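You operate a simulated robot arm through the tools that you are given. There is no shell and no other tool.

The job below is to be done with a simulated robot arm. You get a single attempt, and the scene is never put back.

JOB
Zero the white tester with the white capped bottle, then switch it off.
Fine: put the bottle back. Set down upright: white capped bottle.

The check looks at the end state, three seconds after you hand in, the way a careful person would. Anything else that was tipped, shoved, dropped, spilled or broken makes it a failure.

ROBOT AND FRAMES
A 7-joint arm with a two-finger parallel gripper, fixed in place. Base frame: the origin is on the floor under the middle of its stand, x ahead of it, y to its left, z up. Units: m, degrees, N and s.
With the tool pointing down near the work surface it reaches from about 0.26 to 0.7 m from the base axis. Its first joint turns from -166.0 to 166.0 degrees. Payload 3.43 kg.
The tool frame sits at the grasp point between the pads (the TCP): z along the fingers, y along the line on which they close. The tips reach 0.03 m beyond it. The gripper opens to 0.094 m. The fingers are 0.028 m wide and 0.01 m thick; the gripper's body (0.05 by 0.096 m) begins 0.055 m behind the TCP.
Orientation is that of the tool frame in the base frame, as [roll, pitch, yaw] about the fixed x, y, z axes, in that order (R = Rz(yaw) Ry(pitch) Rx(roll)). With the fingers straight down and closing along the base's y, the tool's x points along the base's -x, its y along +y and its z along -z.

CONTROLS
- The arm moves only by the tool jog_arm. Its argument "plan" is a list of rows, each an object of numbers (a shift or turn left out is 0, a gripper value left out holds the last): "x", "y", "z": the shift along the tool's x, y, z in units of 50 mm (1.0 is 50 mm); "rx", "ry", "rz": the turn, a rotation vector about the tool's x, y, z in units of 6 degrees (1.0 is 6 degrees). In form: [{"x": .., "y": .., "z": .., "rx": .., "ry": .., "rz": ..}, ...]. A call has 1 to 20 rows; each row shifts and turns the commanded pose from where the row before left it, along the tool's axes as they then stand. "fingers" is the closure, from 0 (fully open) to 1 (shut), set as the call begins (left out, the last holds). A call with a number of a shift or a turn outside -1 to 1 is refused whole. A row lasts 0.2 s, in which the tool goes at most 0.05 m and 8.6 degrees; a call with a longer step from one row to the next is refused whole, and so is a gripper value outside its range. A pose out of reach is approached as far as the arm can. The call stops where the force on the tool passes 90 N (or 10 N more than at its start, if that is more) or the arm is blocked; 0.2 s more then pass. The fingers move at their own pace (about 0.108 m/s each) and stop on an object; they squeeze with about 39 N. The grip force told is the motor's: it shows also when the fingers shut on nothing. Time passes only in rows, and 0.2 s behind the last, so rows that do not move let the fingers close. The reply holds the time, the measured pose of the TCP, the force on the tool along the base axes, the opening and the grip force, in the units named above and with some noise, with the torque about the TCP (base axes, N m) and any sound that the robot's microphone picked up, and new pictures: "views" is both (left out), scene, wrist or none.
- Cameras (640 x 400 px; columns grow to the right, rows downward): "scene" is fixed at [0.049, 0.6517, 1.5153]; the picture's right is [-0.73, -0.68, 0.00], its down [-0.36, 0.39, -0.85] and it looks along [0.57, -0.62, -0.53] (base axes); focal length 328 px, centre (320, 200). "wrist" rides on the gripper at [0.076, 0.014, -0.102] in the tool frame; the picture's right is [-0.18, 0.98, 0.00], its down [-0.75, -0.14, -0.64] and it looks along [-0.63, -0.12, 0.77] (tool axes); focal length 243 px, centre (320, 200). There is no depth. A picture from a camera that has moved, and an enlarged one, comes with that camera's place and axes in the base frame and with its lens.
- slide_trunk(by): moves the trunk up (or, below 0, down) by that many m; the arm rides with it, the base frame stays. It gives what a move gives, with no picture.
- close_up(camera, box): a new picture of the part [left, top, right, bottom] of that camera's present view, enlarged. It takes no simulated time.
- close_job(): hands the job in; it is judged then, once.

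Places have to be worked out from the pictures, the camera data and where the tool is seen. Open the gripper and draw the arm clear of the work before you hand the job in, unless the task says otherwise.

The tools are called as a command line: name --argument value ..., lists and objects as JSON in quotes. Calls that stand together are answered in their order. jog_arm: Moves the arm, as the interface text tells. Its arguments: {"type":"object","properties":{"plan":{"type":"array","items":{"type":"object","properties":{"x":{"type":"number"},"y":{"type":"number"},"z":{"type":"number"},"rx":{"type":"number"},"ry":{"type":"number"},"rz":{"type":"number"}}}},"fingers":{"type":"number"},"views":{"type":"string","enum":["both","scene","wrist","none"]}},"required":["plan"]} The other tools are called the same way: slide_trunk (by) moves the trunk up or down; close_up (camera, box) takes an enlarged picture of a part of a camera's view; close_job () hands the job in.

At the start:

```text
time: 0.0
tool_pos: [0.4469, 0.1596, 1.2669]
tcp_rot: [180.0, 0.0, 179.9]
ft_force: [-0.2, 0.4, 0.4]
torque: [0.01, 0.0, 0.0]
gripper_width: 0.0943
grip_force: 0.0
trunk travel left (down, up): [-0.325, 0.265]
```

scene: 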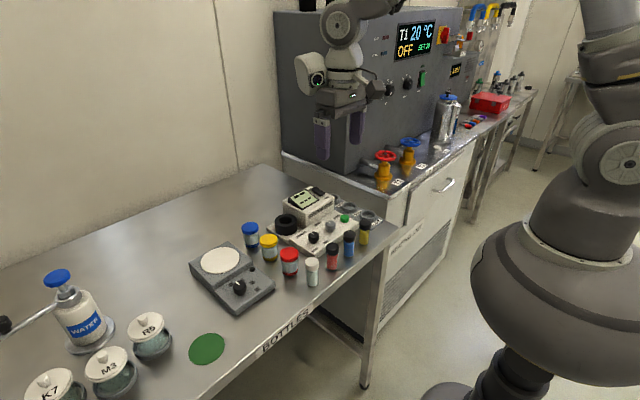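
wrist: 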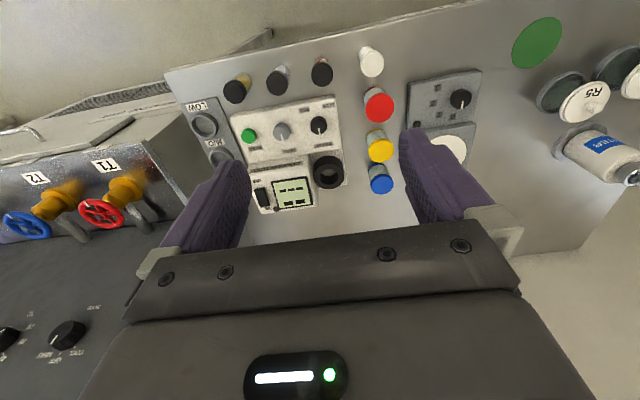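

I'll begin by looking closely at the white tester and the bottles in both camera views.

close_up --camera "scene" --box '[230, 170, 400, 290]'

close_up --camera "wrist" --box '[170, 30, 490, 230]'

```text
3.33 times, centred on (315, 230) of scene
camera zoom: at [0.049, 0.6517, 1.5153], right [-0.73, -0.68, 0.0], down [-0.36, 0.39, -0.85], along [0.57, -0.62, -0.53], focal length 1093 px, centre (337, 100)
```

zoom: 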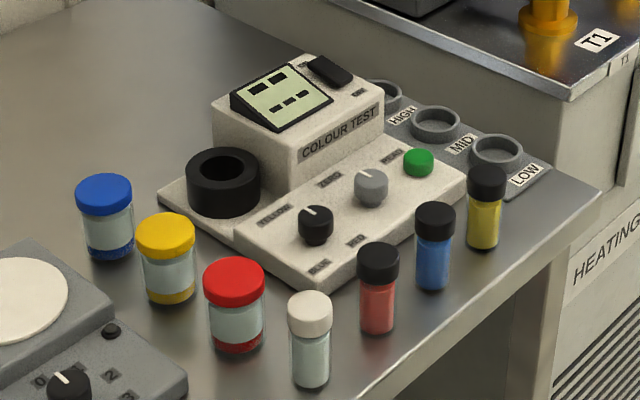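

```text
2.00 times, centred on (330, 130) of wrist
camera zoom: at [0.3709, 0.173, 1.3695], right [0.18, 0.98, 0.0], down [0.75, -0.14, 0.64], along [0.63, -0.12, -0.77], focal length 485 px, centre (300, 340)
```

zoom: 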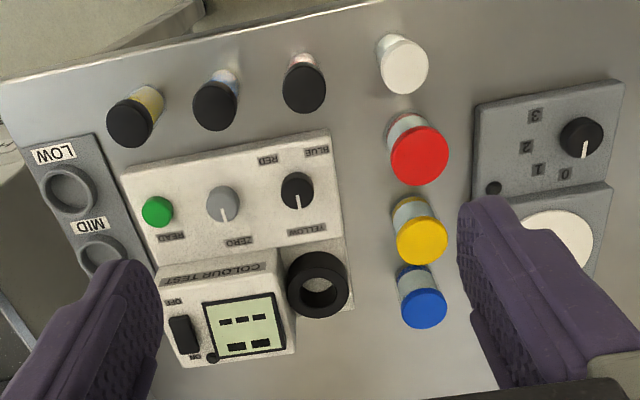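

I'll zoom in further to read the display, knob labels, and the rocker switch.

close_up --camera "scene" --box '[270, 180, 330, 218]'

close_up --camera "scene" --box '[290, 205, 370, 255]'

close_up --camera "wrist" --box '[240, 160, 350, 229]'

close_up --camera "wrist" --box '[230, 90, 350, 165]'

```text
10.53 times, centred on (300, 199) of scene
camera zoom: at [0.049, 0.6517, 1.5153], right [-0.73, -0.68, 0.0], down [-0.36, 0.39, -0.85], along [0.57, -0.62, -0.53], focal length 3453 px, centre (530, 210)
```

zoom: 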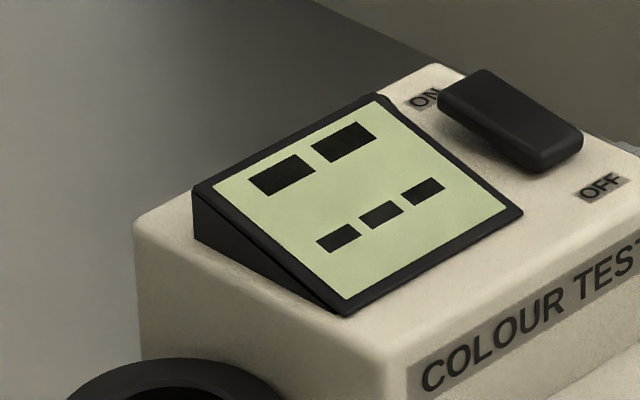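

```text
8.00 times, centred on (330, 230) of scene
camera zoom: at [0.049, 0.6517, 1.5153], right [-0.73, -0.68, 0.0], down [-0.36, 0.39, -0.85], along [0.57, -0.62, -0.53], focal length 2624 px, centre (240, -40)
```

zoom: 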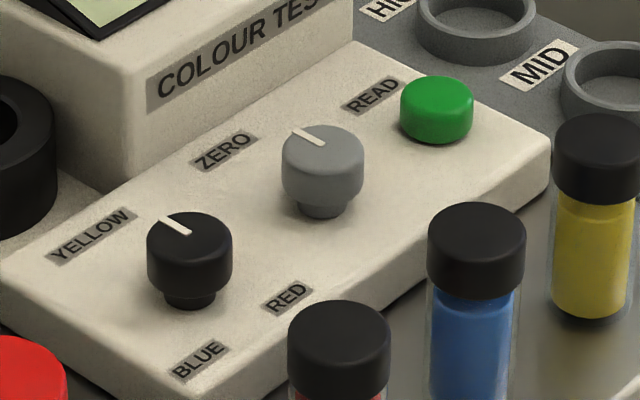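

```text
5.80 times, centred on (295, 194) of wrist
camera zoom: at [0.3709, 0.173, 1.3695], right [0.18, 0.98, 0.0], down [0.75, -0.14, 0.64], along [0.63, -0.12, -0.77], focal length 1406 px, centre (465, 232)
```

zoom: 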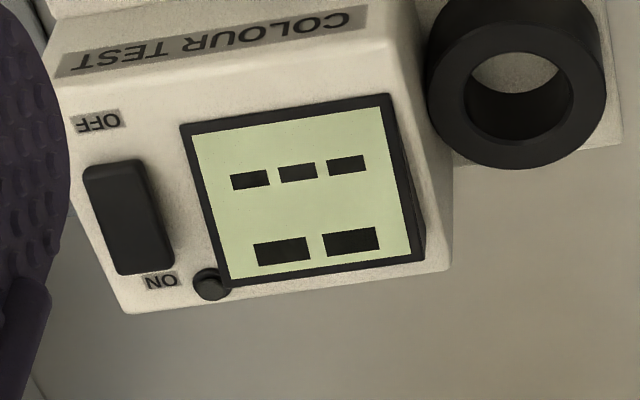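

```text
5.33 times, centred on (290, 128) of wrist
camera zoom: at [0.3709, 0.173, 1.3695], right [0.18, 0.98, 0.0], down [0.75, -0.14, 0.64], along [0.63, -0.12, -0.77], focal length 1294 px, centre (480, 587)
```

zoom: 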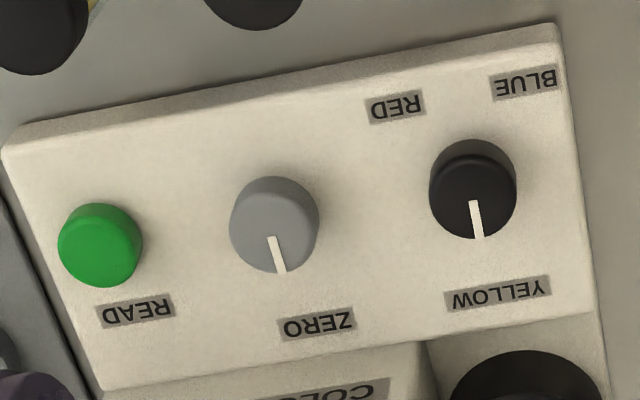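

The tester shows "-- / ---", and from the two views I put the white bottle near (0.459, 0.234), cap top about z 0.97, with the table around z 0.904. I'll bring the wrist camera closer to the tester, well above everything, for a better view.

jog_arm --plan '[{"x": 0.24, "y": -0.4, "z": 0.48}, {"x": 0.24, "y": -0.4, "z": 0.48}, {"x": 0.24, "y": -0.4, "z": 0.48}, {"x": 0.24, "y": -0.4, "z": 0.48}, {}]' --fingers 0 --views "both"

```text
time: 1.2
tool_pos: [0.4006, 0.0773, 1.1698]
tcp_rot: [-180.0, 0.0, 180.0]
ft_force: [-0.3, -0.3, 0.9]
torque: [-0.01, 0.03, 0.0]
gripper_width: 0.0941
grip_force: 0.1
trunk travel left (down, up): [-0.325, 0.265]
camera wrist: at [0.3236, 0.0921, 1.273], right [0.18, 0.98, 0.0], down [0.75, -0.14, 0.64], along [0.63, -0.12, -0.77], focal length 243 px, centre (320, 200)
```

scene: 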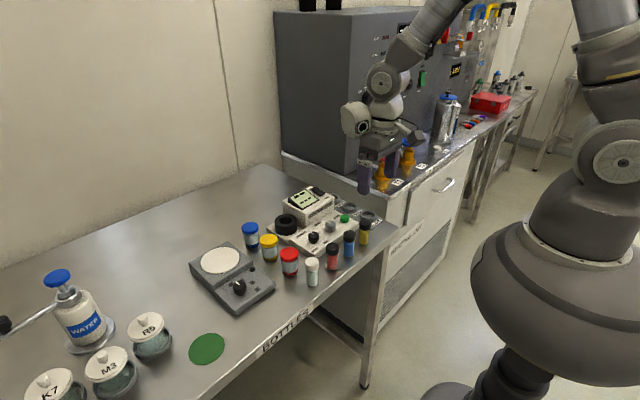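
wrist: 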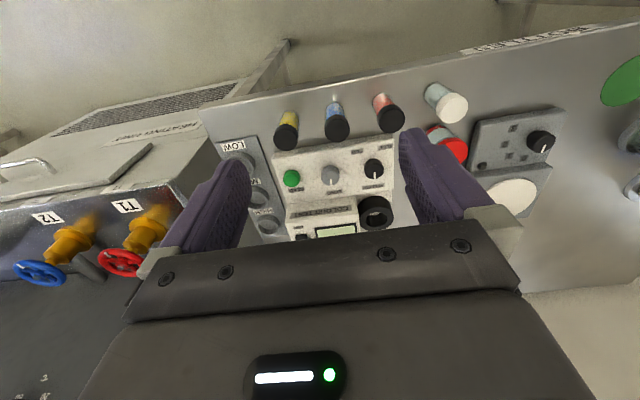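

I can see the tester between the fingers. I'll zoom both cameras for detail and to triangulate better.

close_up --camera "wrist" --box '[230, 120, 420, 240]'

close_up --camera "scene" --box '[265, 180, 345, 230]'

```text
3.33 times, centred on (325, 180) of wrist
camera zoom: at [0.3236, 0.0921, 1.273], right [0.18, 0.98, 0.0], down [0.75, -0.14, 0.64], along [0.63, -0.12, -0.77], focal length 809 px, centre (303, 267)
```

zoom: 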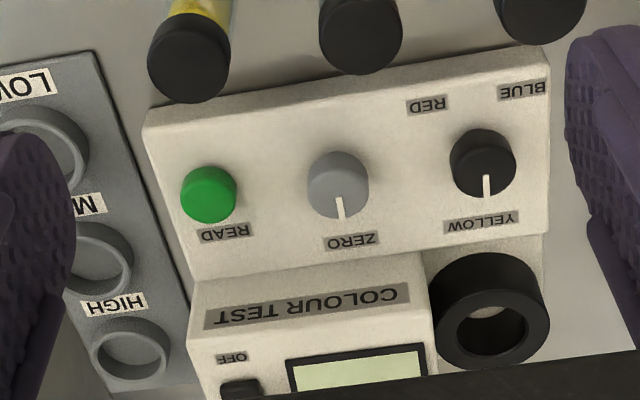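

```text
8.00 times, centred on (305, 205) of scene
camera zoom: at [0.049, 0.6517, 1.5153], right [-0.73, -0.68, 0.0], down [-0.36, 0.39, -0.85], along [0.57, -0.62, -0.53], focal length 2624 px, centre (440, 160)
```

zoom: 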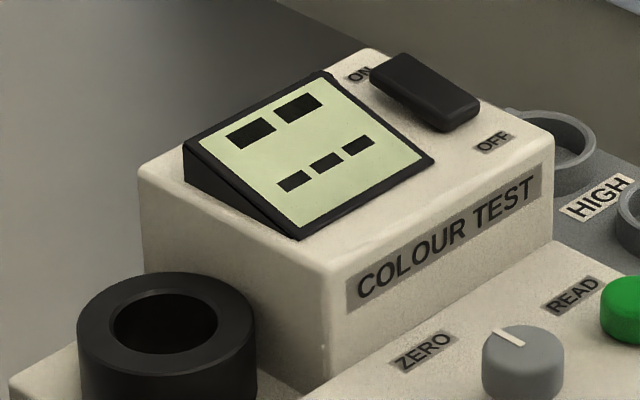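

Triangulating gives the well mouth at about (0.659, 0.139, 0.948) with a bore near 39 mm. ZERO is at (0.547, 0.068), READ at (0.546, 0.002), and the rocker at (0.658, 0.0, 0.989) with its ON end pressed. I'll move above the white bottle and turn the tool 90° so the fingers close along x, which keeps them clear of the tester housing at the well.

jog_arm --plan '[{"x": -0.234, "y": 0.628, "z": 0.28}, {"x": -0.234, "y": 0.628, "z": 0.28}, {"x": -0.234, "y": 0.628, "z": 0.28}, {"x": -0.234, "y": 0.628, "z": 0.28}, {"x": -0.234, "y": 0.628, "z": 0.28}, {"rz": 1}, {"rz": 1}, {"rz": 1}, {"rz": 1}, {"rz": 1}, {"rz": 1}, {"rz": 1}, {"rz": 1}, {"rz": 1}, {"rz": 1}, {"rz": 1}, {"rz": 1}, {"rz": 1}, {"rz": 1}, {"rz": 1}]' --fingers 0.38 --views "both"

```text
time: 5.4
tool_pos: [0.459, 0.2374, 1.1004]
tcp_rot: [179.9, 0.0, 89.9]
ft_force: [0.1, -0.3, 0.2]
torque: [-0.04, 0.02, 0.03]
gripper_width: 0.0583
grip_force: 0.0
trunk travel left (down, up): [-0.325, 0.265]
camera wrist: at [0.4725, 0.3126, 1.2037], right [0.98, -0.19, 0.0], down [-0.14, -0.75, 0.64], along [-0.12, -0.63, -0.77], focal length 243 px, centre (320, 200)
```

scene: 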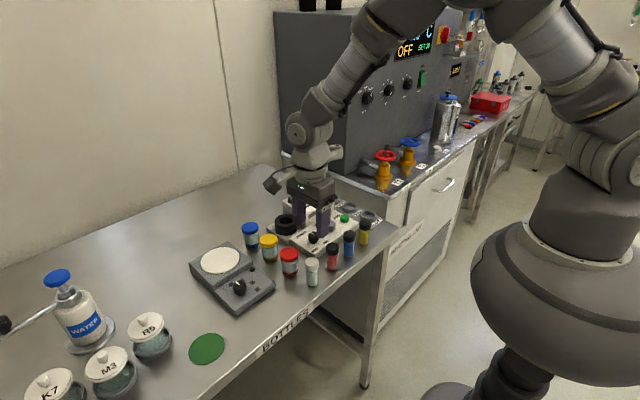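
wrist: 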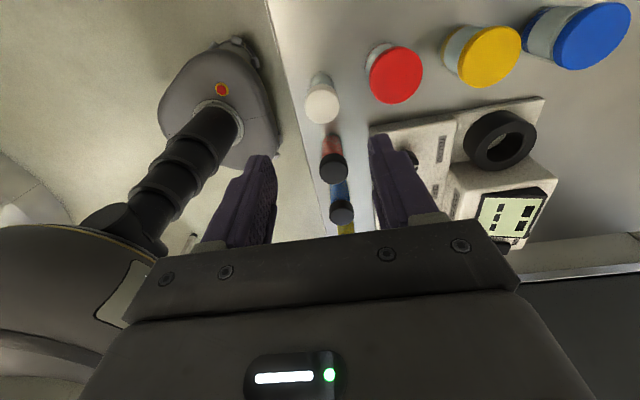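

The wrist view puts the white cap at about (0.460, 0.2345), almost directly below. I'll descend partway and check the alignment before going around the cap.

jog_arm --plan '[{"x": -0.03, "y": 0.01, "z": 0.5}, {"x": -0.03, "y": 0.01, "z": 0.5}, {"z": 0.4}, {}]' --fingers 0.38 --views "both"

close_up --camera "scene" --box '[270, 200, 350, 300]'

close_up --camera "wrist" --box '[240, 80, 460, 240]'

```text
time: 6.4
tool_pos: [0.4591, 0.2338, 1.031]
tcp_rot: [-180.0, 0.0, 89.9]
ft_force: [0.0, 0.5, 0.8]
torque: [-0.01, 0.03, 0.01]
gripper_width: 0.058
grip_force: 0.2
trunk travel left (down, up): [-0.325, 0.265]
camera wrist: at [0.473, 0.3091, 1.1342], right [0.98, -0.18, 0.0], down [-0.14, -0.75, 0.64], along [-0.12, -0.63, -0.77], focal length 243 px, centre (320, 200)
```

scene: 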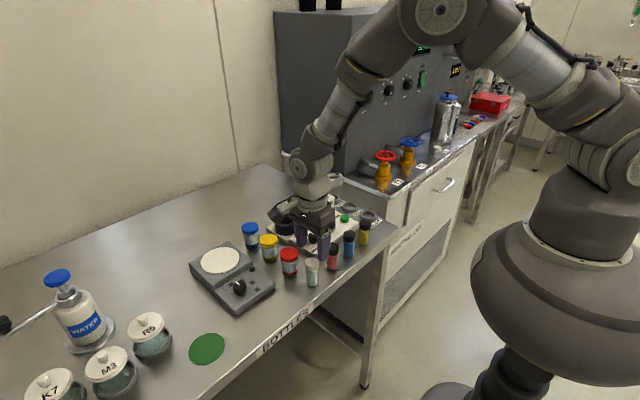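
wrist: 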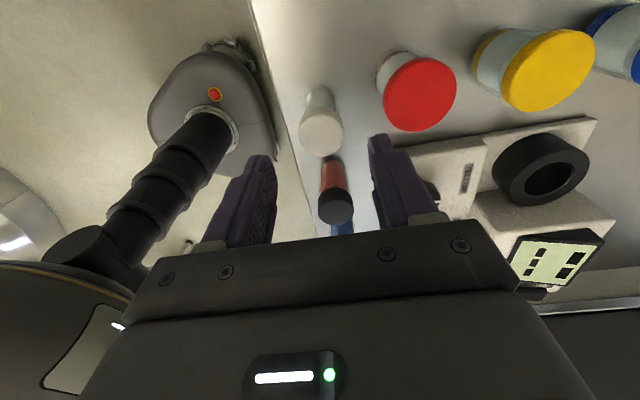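

```text
4.00 times, centred on (310, 250) of scene
camera zoom: at [0.049, 0.6517, 1.5153], right [-0.73, -0.68, 0.0], down [-0.36, 0.39, -0.85], along [0.57, -0.62, -0.53], focal length 1312 px, centre (360, 0)
```

zoom: 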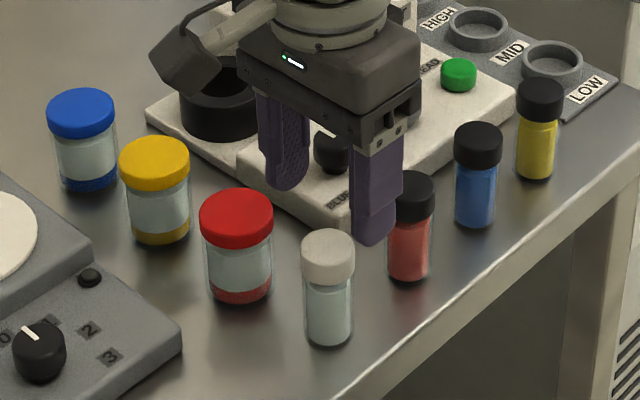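

```text
2.50 times, centred on (350, 160) of wrist
camera zoom: at [0.473, 0.3091, 1.1342], right [0.98, -0.18, 0.0], down [-0.14, -0.75, 0.64], along [-0.12, -0.63, -0.77], focal length 606 px, centre (245, 300)
```

zoom: 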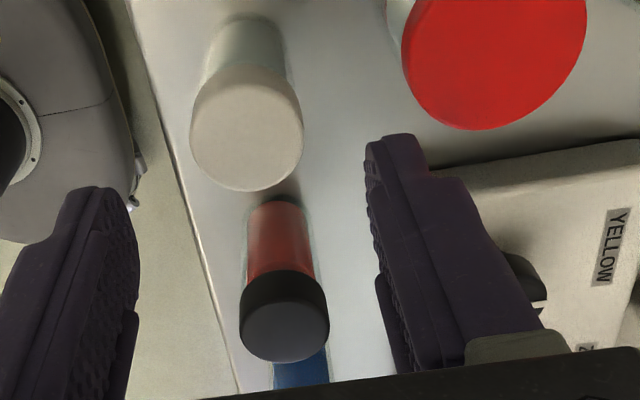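

The cap top works out to about (0.4597, 0.2349, 0.975), with the bottle about 68 mm tall and the fingers straddling it with clearance to the red jar. I'll lower so the tips reach 20 mm below the cap top, then check.

jog_arm --plan '[{"x": 0.022, "y": 0.012, "z": 0.3}, {"z": 0.3}, {"z": 0.32}, {}]' --fingers 0.38 --views "wrist"

close_up --camera "scene" --box '[270, 200, 350, 300]'

```text
time: 7.4
tool_pos: [0.4592, 0.2343, 0.984]
tcp_rot: [180.0, 0.1, 90.0]
ft_force: [0.4, 0.1, -0.6]
torque: [-0.01, 0.01, 0.0]
gripper_width: 0.0584
grip_force: 0.0
trunk travel left (down, up): [-0.325, 0.265]
camera wrist: at [0.4733, 0.3093, 1.0866], right [0.98, -0.18, 0.0], down [-0.14, -0.75, 0.64], along [-0.12, -0.63, -0.77], focal length 243 px, centre (320, 200)
```

wrist: 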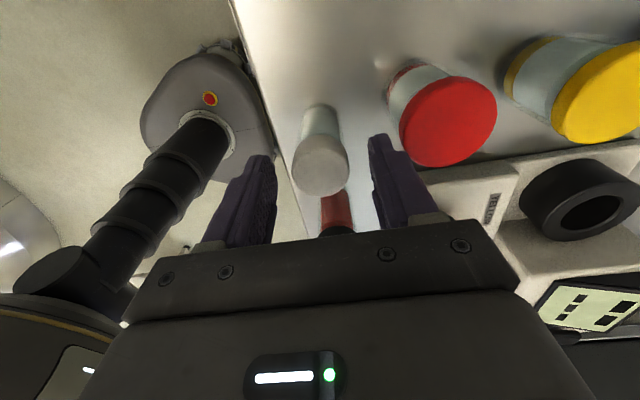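

```text
4.00 times, centred on (310, 250) of scene
camera zoom: at [0.049, 0.6517, 1.5153], right [-0.73, -0.68, 0.0], down [-0.36, 0.39, -0.85], along [0.57, -0.62, -0.53], focal length 1312 px, centre (360, 0)
```

zoom: 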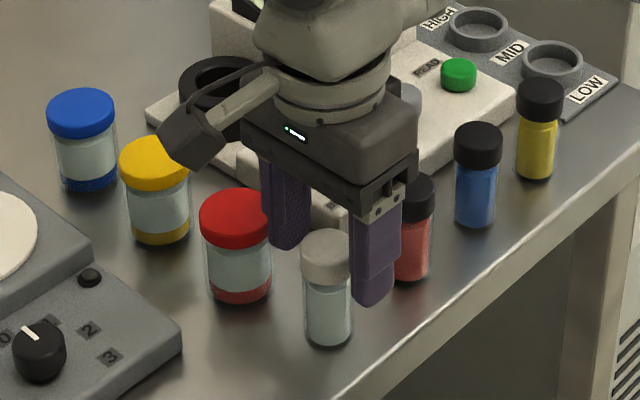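

I want to confirm the relation of the near finger and the cap before closing, so I'll zoom in there.

close_up --camera "scene" --box '[290, 235, 340, 295]'

close_up --camera "wrist" --box '[220, 90, 440, 240]'

```text
6.67 times, centred on (315, 265) of scene
camera zoom: at [0.049, 0.6517, 1.5153], right [-0.73, -0.68, 0.0], down [-0.36, 0.39, -0.85], along [0.57, -0.62, -0.53], focal length 2187 px, centre (353, -233)
```

zoom: 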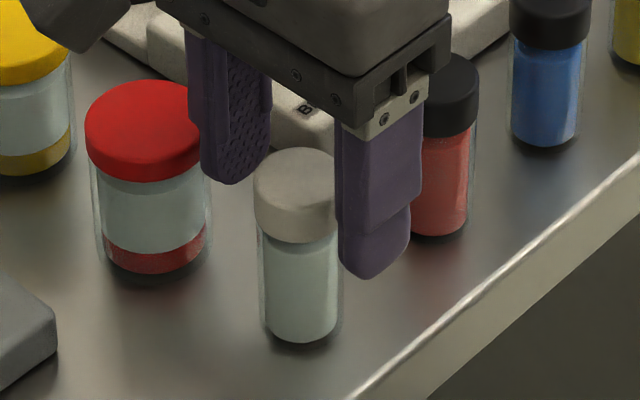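

```text
2.67 times, centred on (330, 165) of wrist
camera zoom: at [0.4733, 0.3093, 1.0866], right [0.98, -0.18, 0.0], down [-0.14, -0.75, 0.64], along [-0.12, -0.63, -0.77], focal length 647 px, centre (293, 293)
```

zoom: 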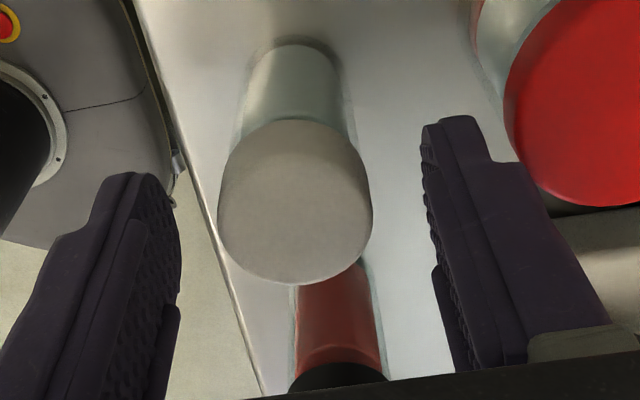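

The fingers straddle the cap, tips just below its lower edge, with a 1–2 mm offset. I'll trim that and close the fingers.

jog_arm --plan '[{"x": 0.03, "y": 0.015}, {}, {}]' --fingers 0.38 --views "none"

jog_arm --plan '[{}, {}, {}, {}]' --fingers 1 --views "both"

close_up --camera "scene" --box '[290, 235, 340, 295]'

```text
time: 8.2
tool_pos: [0.4609, 0.2344, 0.9845]
tcp_rot: [180.0, 0.1, 90.0]
ft_force: [0.7, -0.5, -0.8]
torque: [0.01, 0.01, -0.02]
gripper_width: 0.0586
grip_force: 0.1
trunk travel left (down, up): [-0.325, 0.265]
```

```text
time: 9.2
tool_pos: [0.461, 0.2358, 0.9833]
tcp_rot: [-180.0, -0.1, 89.9]
ft_force: [-0.6, -0.5, -0.1]
torque: [0.01, 0.0, 0.02]
gripper_width: 0.0315
grip_force: 39.1
trunk travel left (down, up): [-0.325, 0.265]
camera wrist: at [0.4747, 0.3107, 1.0869], right [0.98, -0.18, 0.0], down [-0.14, -0.75, 0.64], along [-0.12, -0.63, -0.77], focal length 243 px, centre (320, 200)
```

scene: 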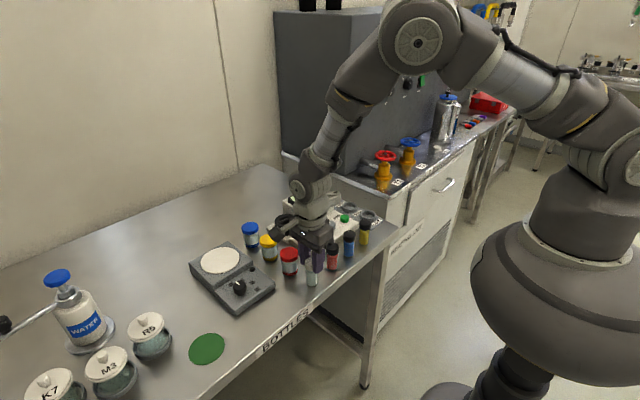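
wrist: 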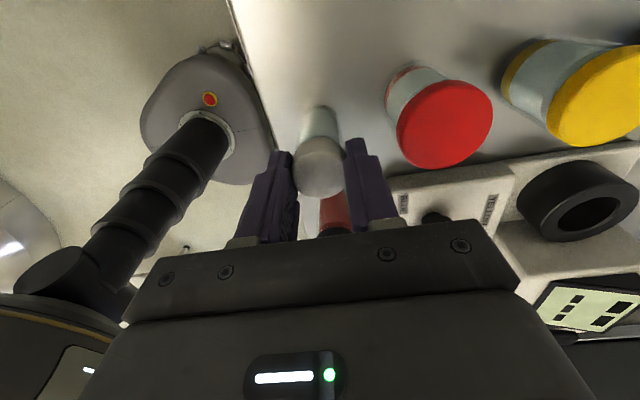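

```text
6.67 times, centred on (315, 265) of scene
camera zoom: at [0.049, 0.6517, 1.5153], right [-0.73, -0.68, 0.0], down [-0.36, 0.39, -0.85], along [0.57, -0.62, -0.53], focal length 2187 px, centre (353, -233)
```

zoom: 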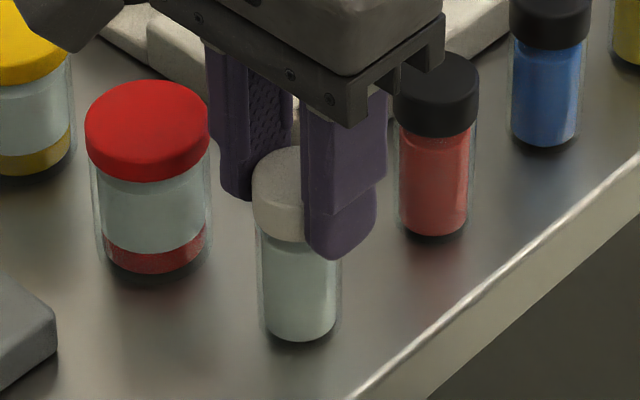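

The cap is gripped (31.5 mm, 39 N) with the bottle still upright. I'll lift straight up 120 mm, then carry it above the well at about (0.659, 0.139).

jog_arm --plan '[{"z": -0.2}, {"z": -0.5}, {"z": -0.6}, {"z": -0.6}, {"z": -0.4}, {"z": -0.1}, {"x": -0.16, "y": 0.3}, {"x": -0.3, "y": 0.62}, {"x": -0.34, "y": 0.7}, {"x": -0.34, "y": 0.7}, {"x": -0.34, "y": 0.7}, {"x": -0.3, "y": 0.62}, {"x": -0.16, "y": 0.32}, {}, {}]' --fingers 1 --views "both"

close_up --camera "scene" --box '[250, 150, 350, 250]'

close_up --camera "wrist" --box '[220, 60, 460, 240]'

```text
time: 12.4
tool_pos: [0.6599, 0.1378, 1.1047]
tcp_rot: [-180.0, 0.0, 89.9]
ft_force: [-0.1, 0.8, -0.1]
torque: [0.02, 0.01, 0.02]
gripper_width: 0.0316
grip_force: 39.8
trunk travel left (down, up): [-0.325, 0.265]
camera wrist: at [0.673, 0.2148, 1.207], right [0.98, -0.18, 0.0], down [-0.14, -0.75, 0.64], along [-0.12, -0.63, -0.77], focal length 243 px, centre (320, 200)
```

scene: 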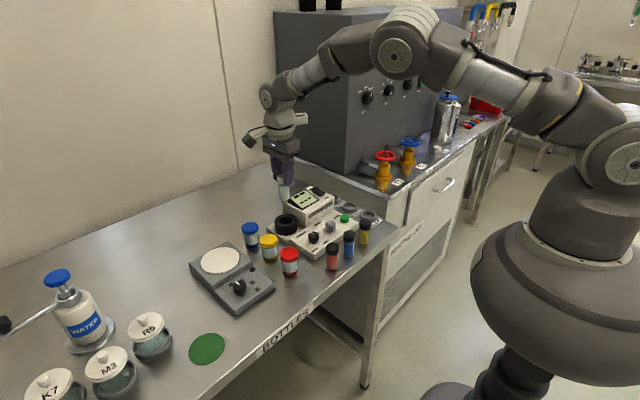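
wrist: 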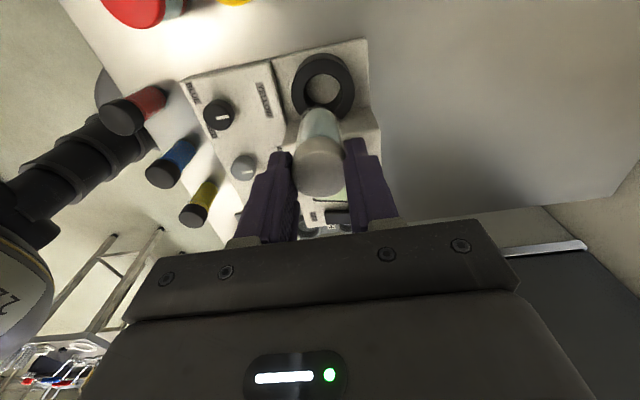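

```text
4.00 times, centred on (300, 200) of scene
camera zoom: at [0.049, 0.6517, 1.5153], right [-0.73, -0.68, 0.0], down [-0.36, 0.39, -0.85], along [0.57, -0.62, -0.53], focal length 1312 px, centre (400, 200)
```

zoom: 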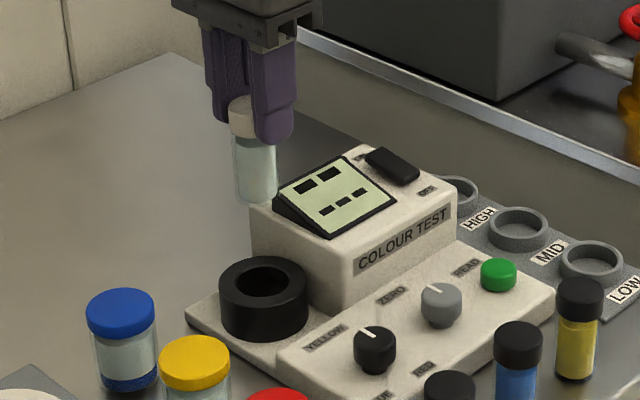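

```text
2.22 times, centred on (340, 150) of wrist
camera zoom: at [0.673, 0.2148, 1.207], right [0.98, -0.18, 0.0], down [-0.14, -0.75, 0.64], along [-0.12, -0.63, -0.77], focal length 539 px, centre (276, 311)
```

zoom: 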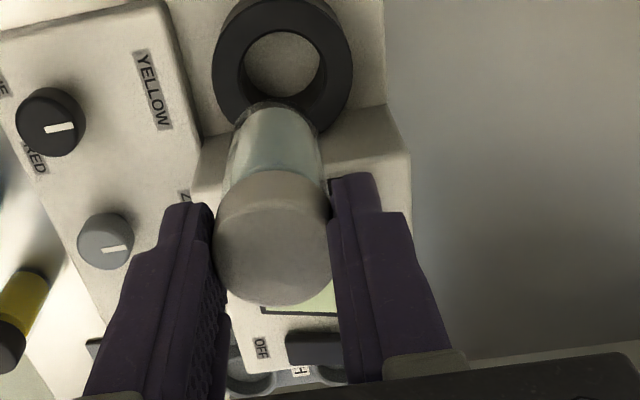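

The bottle hangs upright above the well. I'll zoom on the ring from the wrist camera to refine the well centre before lowering.

close_up --camera "wrist" --box '[270, 40, 374, 105]'

close_up --camera "scene" --box '[255, 165, 319, 245]'

```text
6.15 times, centred on (322, 72) of wrist
camera zoom: at [0.673, 0.2148, 1.207], right [0.98, -0.18, 0.0], down [-0.14, -0.75, 0.64], along [-0.12, -0.63, -0.77], focal length 1493 px, centre (308, 985)
```

zoom: 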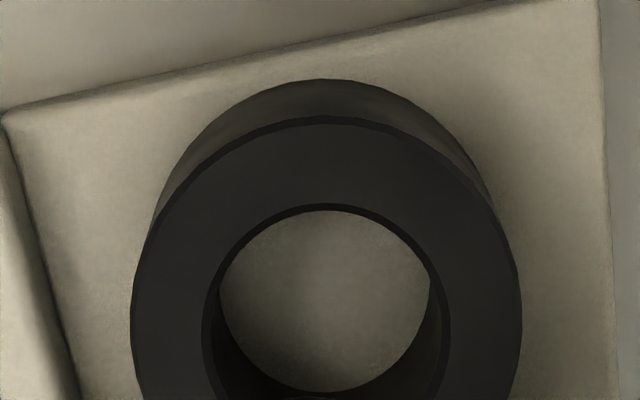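

```text
5.00 times, centred on (287, 205) of scene
camera zoom: at [0.049, 0.6517, 1.5153], right [-0.73, -0.68, 0.0], down [-0.36, 0.39, -0.85], along [0.57, -0.62, -0.53], focal length 1640 px, centre (485, 175)
```

zoom: 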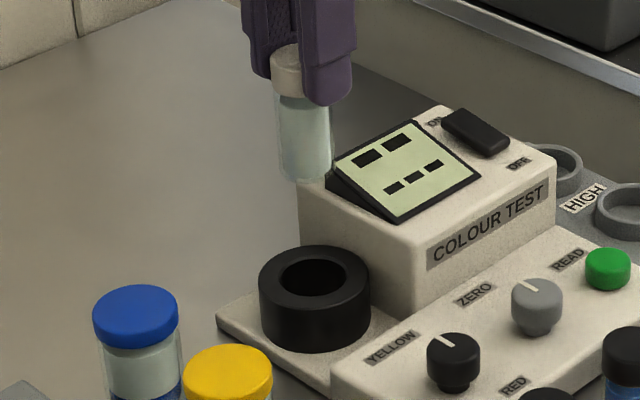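

The refined well centre is (0.661, 0.138) with a bore near 39 mm, so the 29–31 mm bottle has about 4–5 mm of clearance. I'll lower until the bottle base is just above the ring and check again.

jog_arm --plan '[{"x": -0.02, "y": 0.015, "z": 0.35}, {"z": 0.4}, {"z": 0.35}, {"z": 0.15}, {}]' --fingers 1 --views "wrist"

close_up --camera "scene" --box '[255, 165, 319, 245]'

close_up --camera "wrist" --box '[250, 60, 394, 150]'

```text
time: 13.6
tool_pos: [0.6592, 0.1381, 1.0413]
tcp_rot: [-179.9, 0.1, 90.1]
ft_force: [0.6, -0.2, -0.5]
torque: [0.02, -0.02, -0.01]
gripper_width: 0.0316
grip_force: 39.3
trunk travel left (down, up): [-0.325, 0.265]
camera wrist: at [0.6731, 0.2134, 1.1446], right [0.98, -0.18, 0.0], down [-0.14, -0.75, 0.64], along [-0.12, -0.63, -0.77], focal length 243 px, centre (320, 200)
```

wrist: 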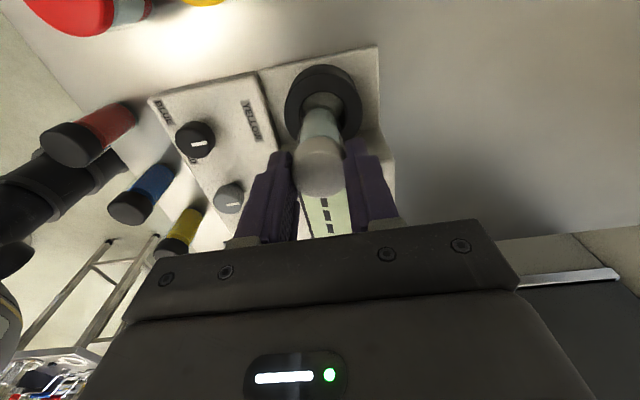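

```text
5.00 times, centred on (287, 205) of scene
camera zoom: at [0.049, 0.6517, 1.5153], right [-0.73, -0.68, 0.0], down [-0.36, 0.39, -0.85], along [0.57, -0.62, -0.53], focal length 1640 px, centre (485, 175)
```

zoom: 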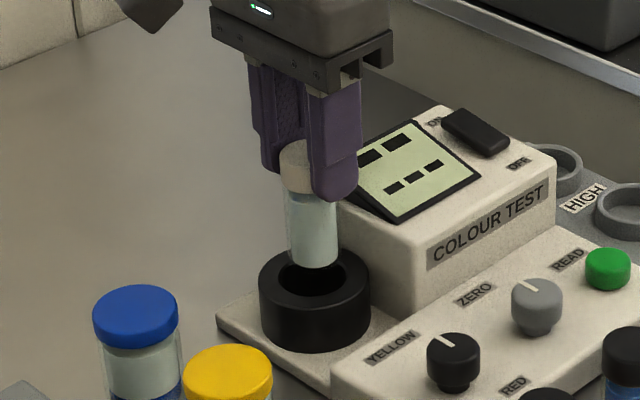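

```text
4.44 times, centred on (322, 105) of wrist
camera zoom: at [0.6731, 0.2134, 1.1446], right [0.98, -0.18, 0.0], down [-0.14, -0.75, 0.64], along [-0.12, -0.63, -0.77], focal length 1078 px, centre (311, 622)
```

zoom: 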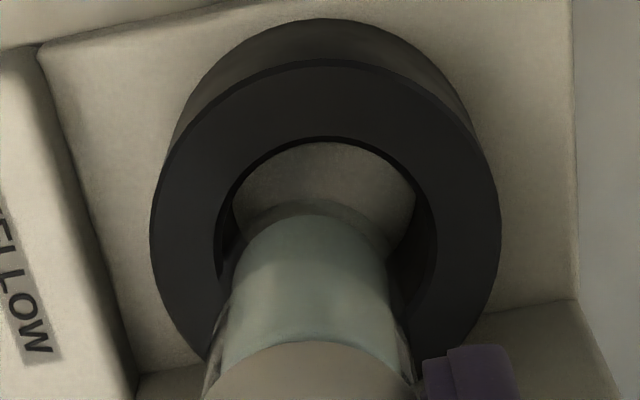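

The bottle base is just above the bore, about 2 mm short in x. I'll nudge +x by 1.8 mm and −y by 1 mm, then lower slowly into the ring.

jog_arm --plan '[{"x": -0.02, "y": 0.036}, {}, {"z": 0.15}, {"z": 0.15}, {"z": 0.15}, {"z": 0.1}, {}]' --fingers 1 --views "wrist"

close_up --camera "scene" --box '[255, 165, 319, 245]'

close_up --camera "wrist" --box '[250, 70, 394, 160]'

```text
time: 15.2
tool_pos: [0.6612, 0.1361, 1.0141]
tcp_rot: [-180.0, -0.1, 89.9]
ft_force: [0.7, 0.4, -0.2]
torque: [0.02, 0.01, -0.02]
gripper_width: 0.0315
grip_force: 38.5
trunk travel left (down, up): [-0.325, 0.265]
camera wrist: at [0.675, 0.2122, 1.1176], right [0.98, -0.18, 0.0], down [-0.14, -0.75, 0.64], along [-0.12, -0.63, -0.77], focal length 243 px, centre (320, 200)
```

wrist: 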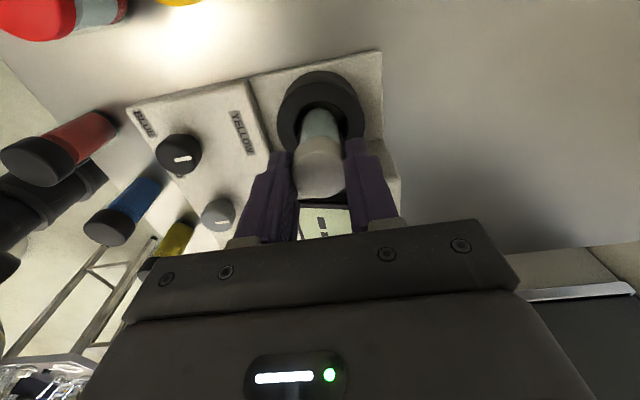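

```text
5.00 times, centred on (287, 205) of scene
camera zoom: at [0.049, 0.6517, 1.5153], right [-0.73, -0.68, 0.0], down [-0.36, 0.39, -0.85], along [0.57, -0.62, -0.53], focal length 1640 px, centre (485, 175)
```

zoom: 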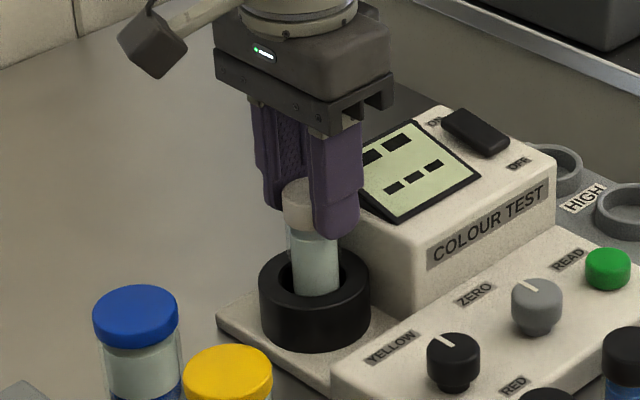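

```text
4.44 times, centred on (322, 115) of wrist
camera zoom: at [0.675, 0.2122, 1.1176], right [0.98, -0.18, 0.0], down [-0.14, -0.75, 0.64], along [-0.12, -0.63, -0.77], focal length 1078 px, centre (311, 578)
```

zoom: 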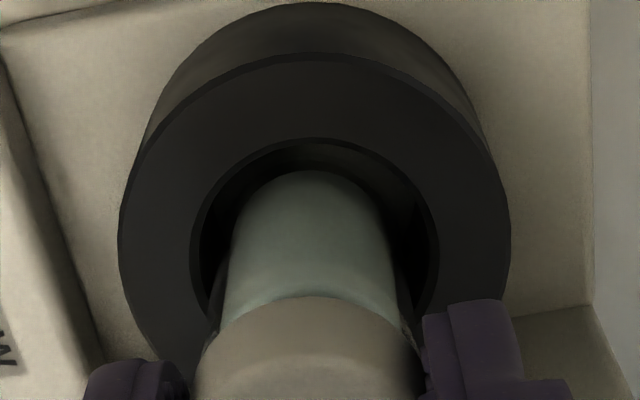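

The bottle is inside the bore and centred. I'll keep lowering in small steps, watching the force for floor contact.

jog_arm --plan '[{"z": 0.08}, {"z": 0.08}, {"z": 0.06}, {}]' --fingers 1 --views "none"

jog_arm --plan '[{"z": 0.05}, {"z": 0.03}, {}]' --fingers 1 --views "none"

close_up --camera "scene" --box '[255, 165, 319, 245]'

```text
time: 16.2
tool_pos: [0.6616, 0.1371, 1.0037]
tcp_rot: [-180.0, 0.0, 90.0]
ft_force: [0.2, 0.2, -0.3]
torque: [0.02, 0.03, 0.03]
gripper_width: 0.0315
grip_force: 39.4
trunk travel left (down, up): [-0.325, 0.265]
```

```text
time: 17.0
tool_pos: [0.6612, 0.1361, 0.9983]
tcp_rot: [180.0, 0.1, 90.0]
ft_force: [-0.8, -0.2, -0.8]
torque: [-0.02, -0.01, 0.02]
gripper_width: 0.0317
grip_force: 38.9
trunk travel left (down, up): [-0.325, 0.265]
```

```text
5.00 times, centred on (287, 205) of scene
camera zoom: at [0.049, 0.6517, 1.5153], right [-0.73, -0.68, 0.0], down [-0.36, 0.39, -0.85], along [0.57, -0.62, -0.53], focal length 1640 px, centre (485, 175)
```

zoom: 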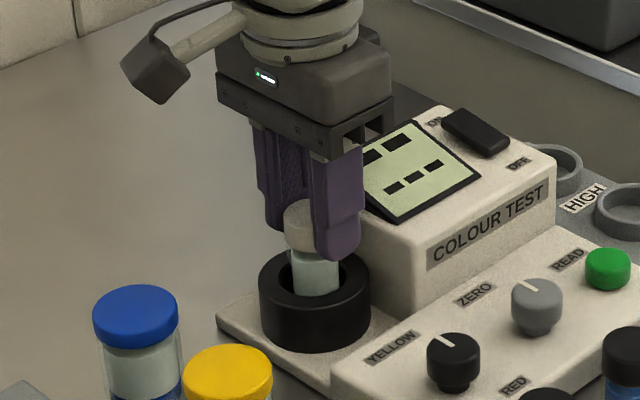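

No contact yet at z 0.998 with about 20 mm of finger clearance to the ring. I'll continue in small steps.

jog_arm --plan '[{"z": 0.04}, {"z": 0.04}, {}]' --fingers 1 --views "none"

jog_arm --plan '[{"z": 0.04}, {"z": 0.02}, {}]' --fingers 1 --views "none"

close_up --camera "scene" --box '[255, 165, 319, 245]'

```text
time: 17.8
tool_pos: [0.6623, 0.1366, 0.9959]
tcp_rot: [180.0, 0.0, 90.1]
ft_force: [-0.6, 0.1, -1.4]
torque: [0.0, -0.04, 0.04]
gripper_width: 0.0316
grip_force: 38.8
trunk travel left (down, up): [-0.325, 0.265]
```

```text
time: 18.6
tool_pos: [0.6612, 0.1368, 0.995]
tcp_rot: [179.8, -0.1, 89.9]
ft_force: [5.3, 2.1, 22.4]
torque: [0.11, -0.22, -0.04]
gripper_width: 0.0314
grip_force: 39.3
trunk travel left (down, up): [-0.325, 0.265]
```

```text
5.00 times, centred on (287, 205) of scene
camera zoom: at [0.049, 0.6517, 1.5153], right [-0.73, -0.68, 0.0], down [-0.36, 0.39, -0.85], along [0.57, -0.62, -0.53], focal length 1640 px, centre (485, 175)
```

zoom: 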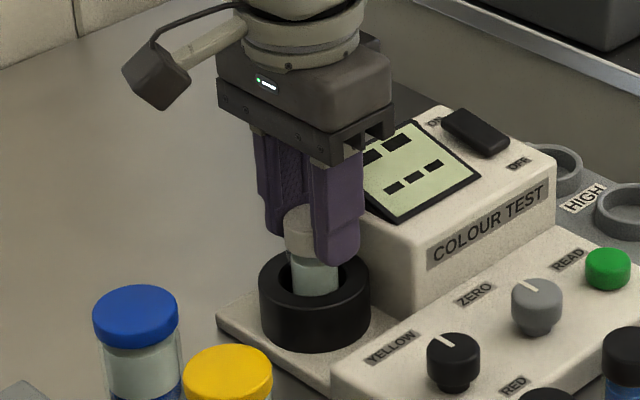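

The bottle touched the floor (22 N at z 0.995). I'll relieve the load by 2.5 mm and open the fingers to about 58 mm.

jog_arm --plan '[{"z": -0.05}, {}]' --fingers 1 --views "none"

jog_arm --plan '[{}, {}, {}]' --fingers 0.38 --views "wrist"

close_up --camera "scene" --box '[255, 165, 319, 245]'

```text
time: 19.2
tool_pos: [0.6612, 0.1362, 0.9958]
tcp_rot: [-179.9, -0.1, 90.0]
ft_force: [2.6, 0.5, 10.5]
torque: [0.03, -0.2, -0.03]
gripper_width: 0.0315
grip_force: 39.4
trunk travel left (down, up): [-0.325, 0.265]
```

```text
time: 20.0
tool_pos: [0.6619, 0.1362, 0.9962]
tcp_rot: [-180.0, 0.1, 90.0]
ft_force: [0.6, -0.6, 0.0]
torque: [0.02, -0.02, -0.01]
gripper_width: 0.0583
grip_force: 0.0
trunk travel left (down, up): [-0.325, 0.265]
camera wrist: at [0.6755, 0.2124, 1.0987], right [0.98, -0.18, 0.0], down [-0.14, -0.75, 0.64], along [-0.12, -0.63, -0.77], focal length 243 px, centre (320, 200)
```

wrist: 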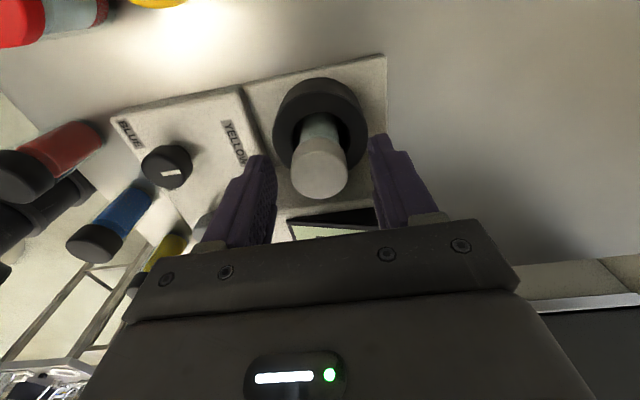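

```text
5.00 times, centred on (287, 205) of scene
camera zoom: at [0.049, 0.6517, 1.5153], right [-0.73, -0.68, 0.0], down [-0.36, 0.39, -0.85], along [0.57, -0.62, -0.53], focal length 1640 px, centre (485, 175)
```

zoom: 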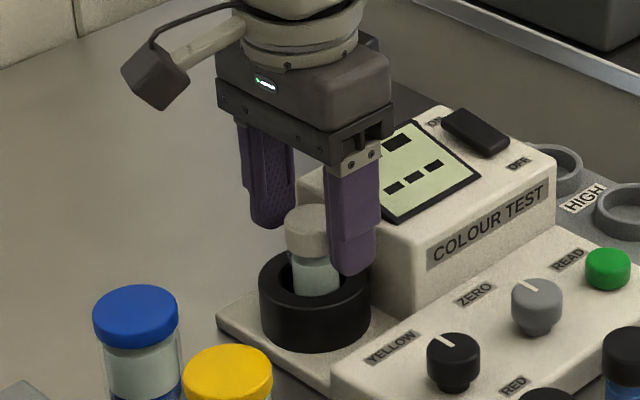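

The bottle stands in the well, free of the fingers. I'll rise straight up, go above the READ button, and close the fingers so the tips can be used as a presser.

jog_arm --plan '[{"z": -0.2}, {"z": -0.4}, {"z": -0.5}, {"z": -0.5}, {"z": -0.4}, {"z": -0.1}]' --fingers 0.38 --views "none"

jog_arm --plan '[{"x": -0.3, "y": -0.26}, {"x": -0.536, "y": -0.464}, {"x": -0.536, "y": -0.464}, {"x": -0.536, "y": -0.464}, {"x": -0.536, "y": -0.464}, {"x": -0.24, "y": -0.2}, {}]' --fingers 1 --views "both"

close_up --camera "scene" --box '[255, 170, 375, 245]'

close_up --camera "wrist" --box '[220, 60, 440, 240]'

```text
time: 21.4
tool_pos: [0.6625, 0.1384, 1.1002]
tcp_rot: [-180.0, 0.0, 90.0]
ft_force: [-1.0, 0.9, -0.5]
torque: [0.02, -0.03, 0.0]
gripper_width: 0.0583
grip_force: 0.0
trunk travel left (down, up): [-0.325, 0.265]
```

```text
time: 23.0
tool_pos: [0.544, 0.0017, 1.099]
tcp_rot: [180.0, 0.0, 90.1]
ft_force: [0.8, 1.0, -0.5]
torque: [-0.01, -0.01, -0.01]
gripper_width: 0.0002
grip_force: 33.0
trunk travel left (down, up): [-0.325, 0.265]
camera wrist: at [0.5586, 0.077, 1.2024], right [0.98, -0.18, 0.0], down [-0.14, -0.75, 0.64], along [-0.12, -0.63, -0.77], focal length 243 px, centre (320, 200)
```

scene: 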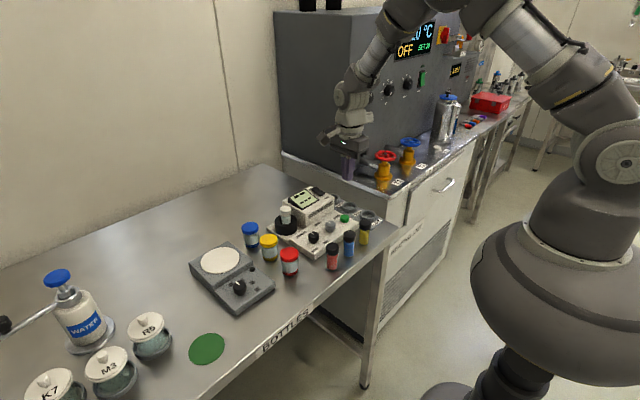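
wrist: 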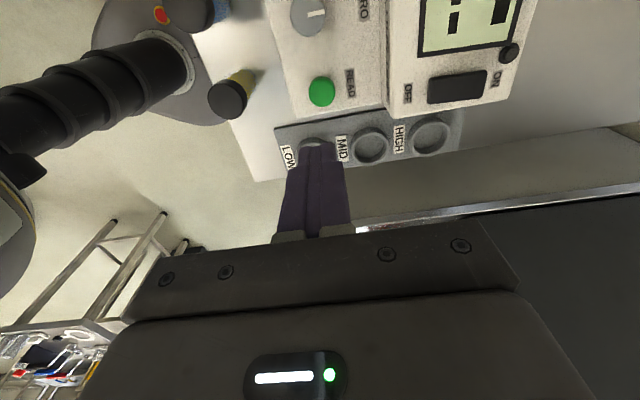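

```text
5.33 times, centred on (315, 208) of scene
camera zoom: at [0.049, 0.6517, 1.5153], right [-0.73, -0.68, 0.0], down [-0.36, 0.39, -0.85], along [0.57, -0.62, -0.53], focal length 1749 px, centre (347, 160)
```

zoom: 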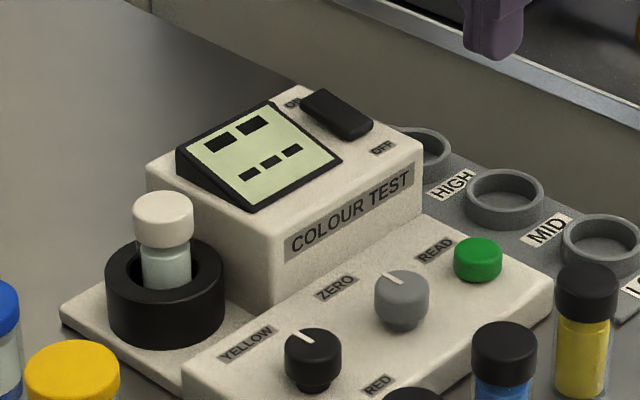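

```text
2.22 times, centred on (330, 150) of wrist
camera zoom: at [0.5586, 0.077, 1.2024], right [0.98, -0.18, 0.0], down [-0.14, -0.75, 0.64], along [-0.12, -0.63, -0.77], focal length 539 px, centre (298, 311)
```

zoom: 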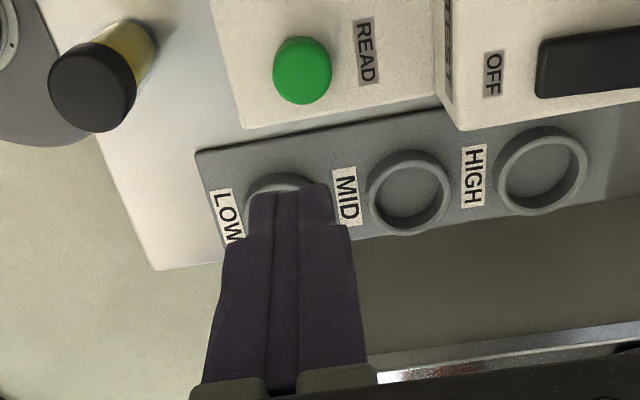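

The display still shows dashes with the bottle in place, so a read is needed. READ's top triangulates to about (0.547, 0.002, 0.946); I'll lower the closed tips to just above it.

jog_arm --plan '[{"x": 0.0, "y": 0.06, "z": 0.4}, {"z": 0.5}, {"z": 0.5}, {"z": 0.5}, {"z": 0.2}, {}]' --fingers 1 --views "both"

close_up --camera "scene" --box '[300, 180, 380, 250]'

close_up --camera "wrist" --box '[220, 60, 440, 240]'

```text
time: 24.4
tool_pos: [0.5486, 0.003, 0.9942]
tcp_rot: [180.0, 0.0, 90.1]
ft_force: [0.3, 0.2, 0.2]
torque: [-0.01, 0.02, 0.01]
gripper_width: 0.0
grip_force: 33.5
trunk travel left (down, up): [-0.325, 0.265]
camera wrist: at [0.5621, 0.0783, 1.0972], right [0.98, -0.18, 0.0], down [-0.14, -0.75, 0.64], along [-0.12, -0.63, -0.77], focal length 243 px, centre (320, 200)
```

scene: 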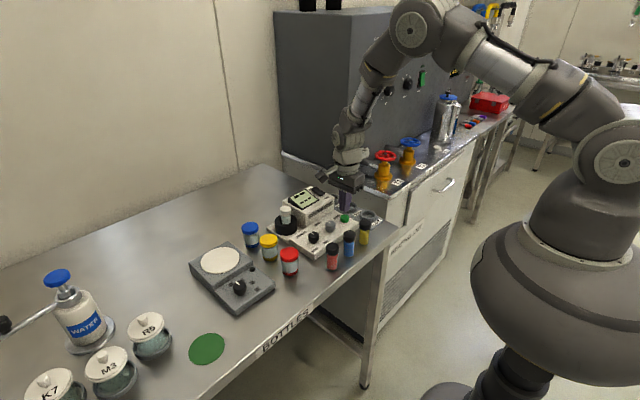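
wrist: 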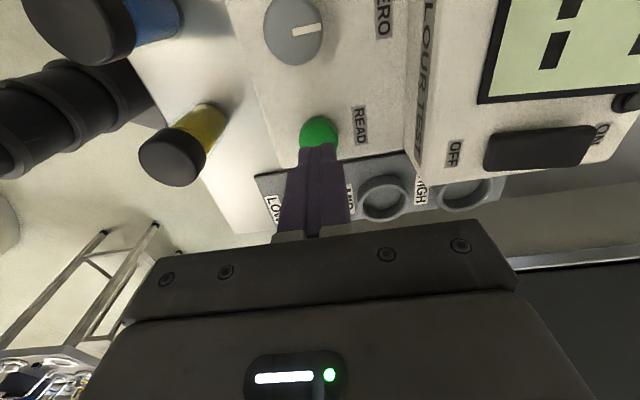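

```text
5.71 times, centred on (340, 215) of scene
camera zoom: at [0.049, 0.6517, 1.5153], right [-0.73, -0.68, 0.0], down [-0.36, 0.39, -0.85], along [0.57, -0.62, -0.53], focal length 1874 px, centre (206, 114)
```

zoom: 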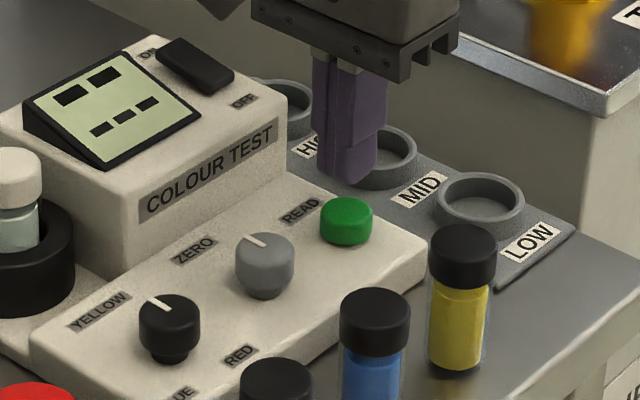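

```text
2.22 times, centred on (330, 150) of wrist
camera zoom: at [0.5621, 0.0783, 1.0972], right [0.98, -0.18, 0.0], down [-0.14, -0.75, 0.64], along [-0.12, -0.63, -0.77], focal length 539 px, centre (298, 311)
```

zoom: 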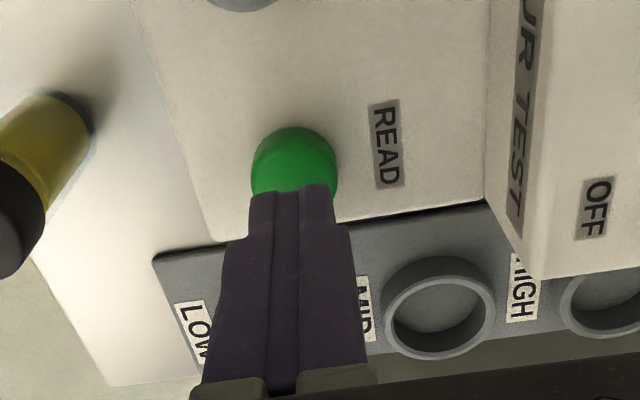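

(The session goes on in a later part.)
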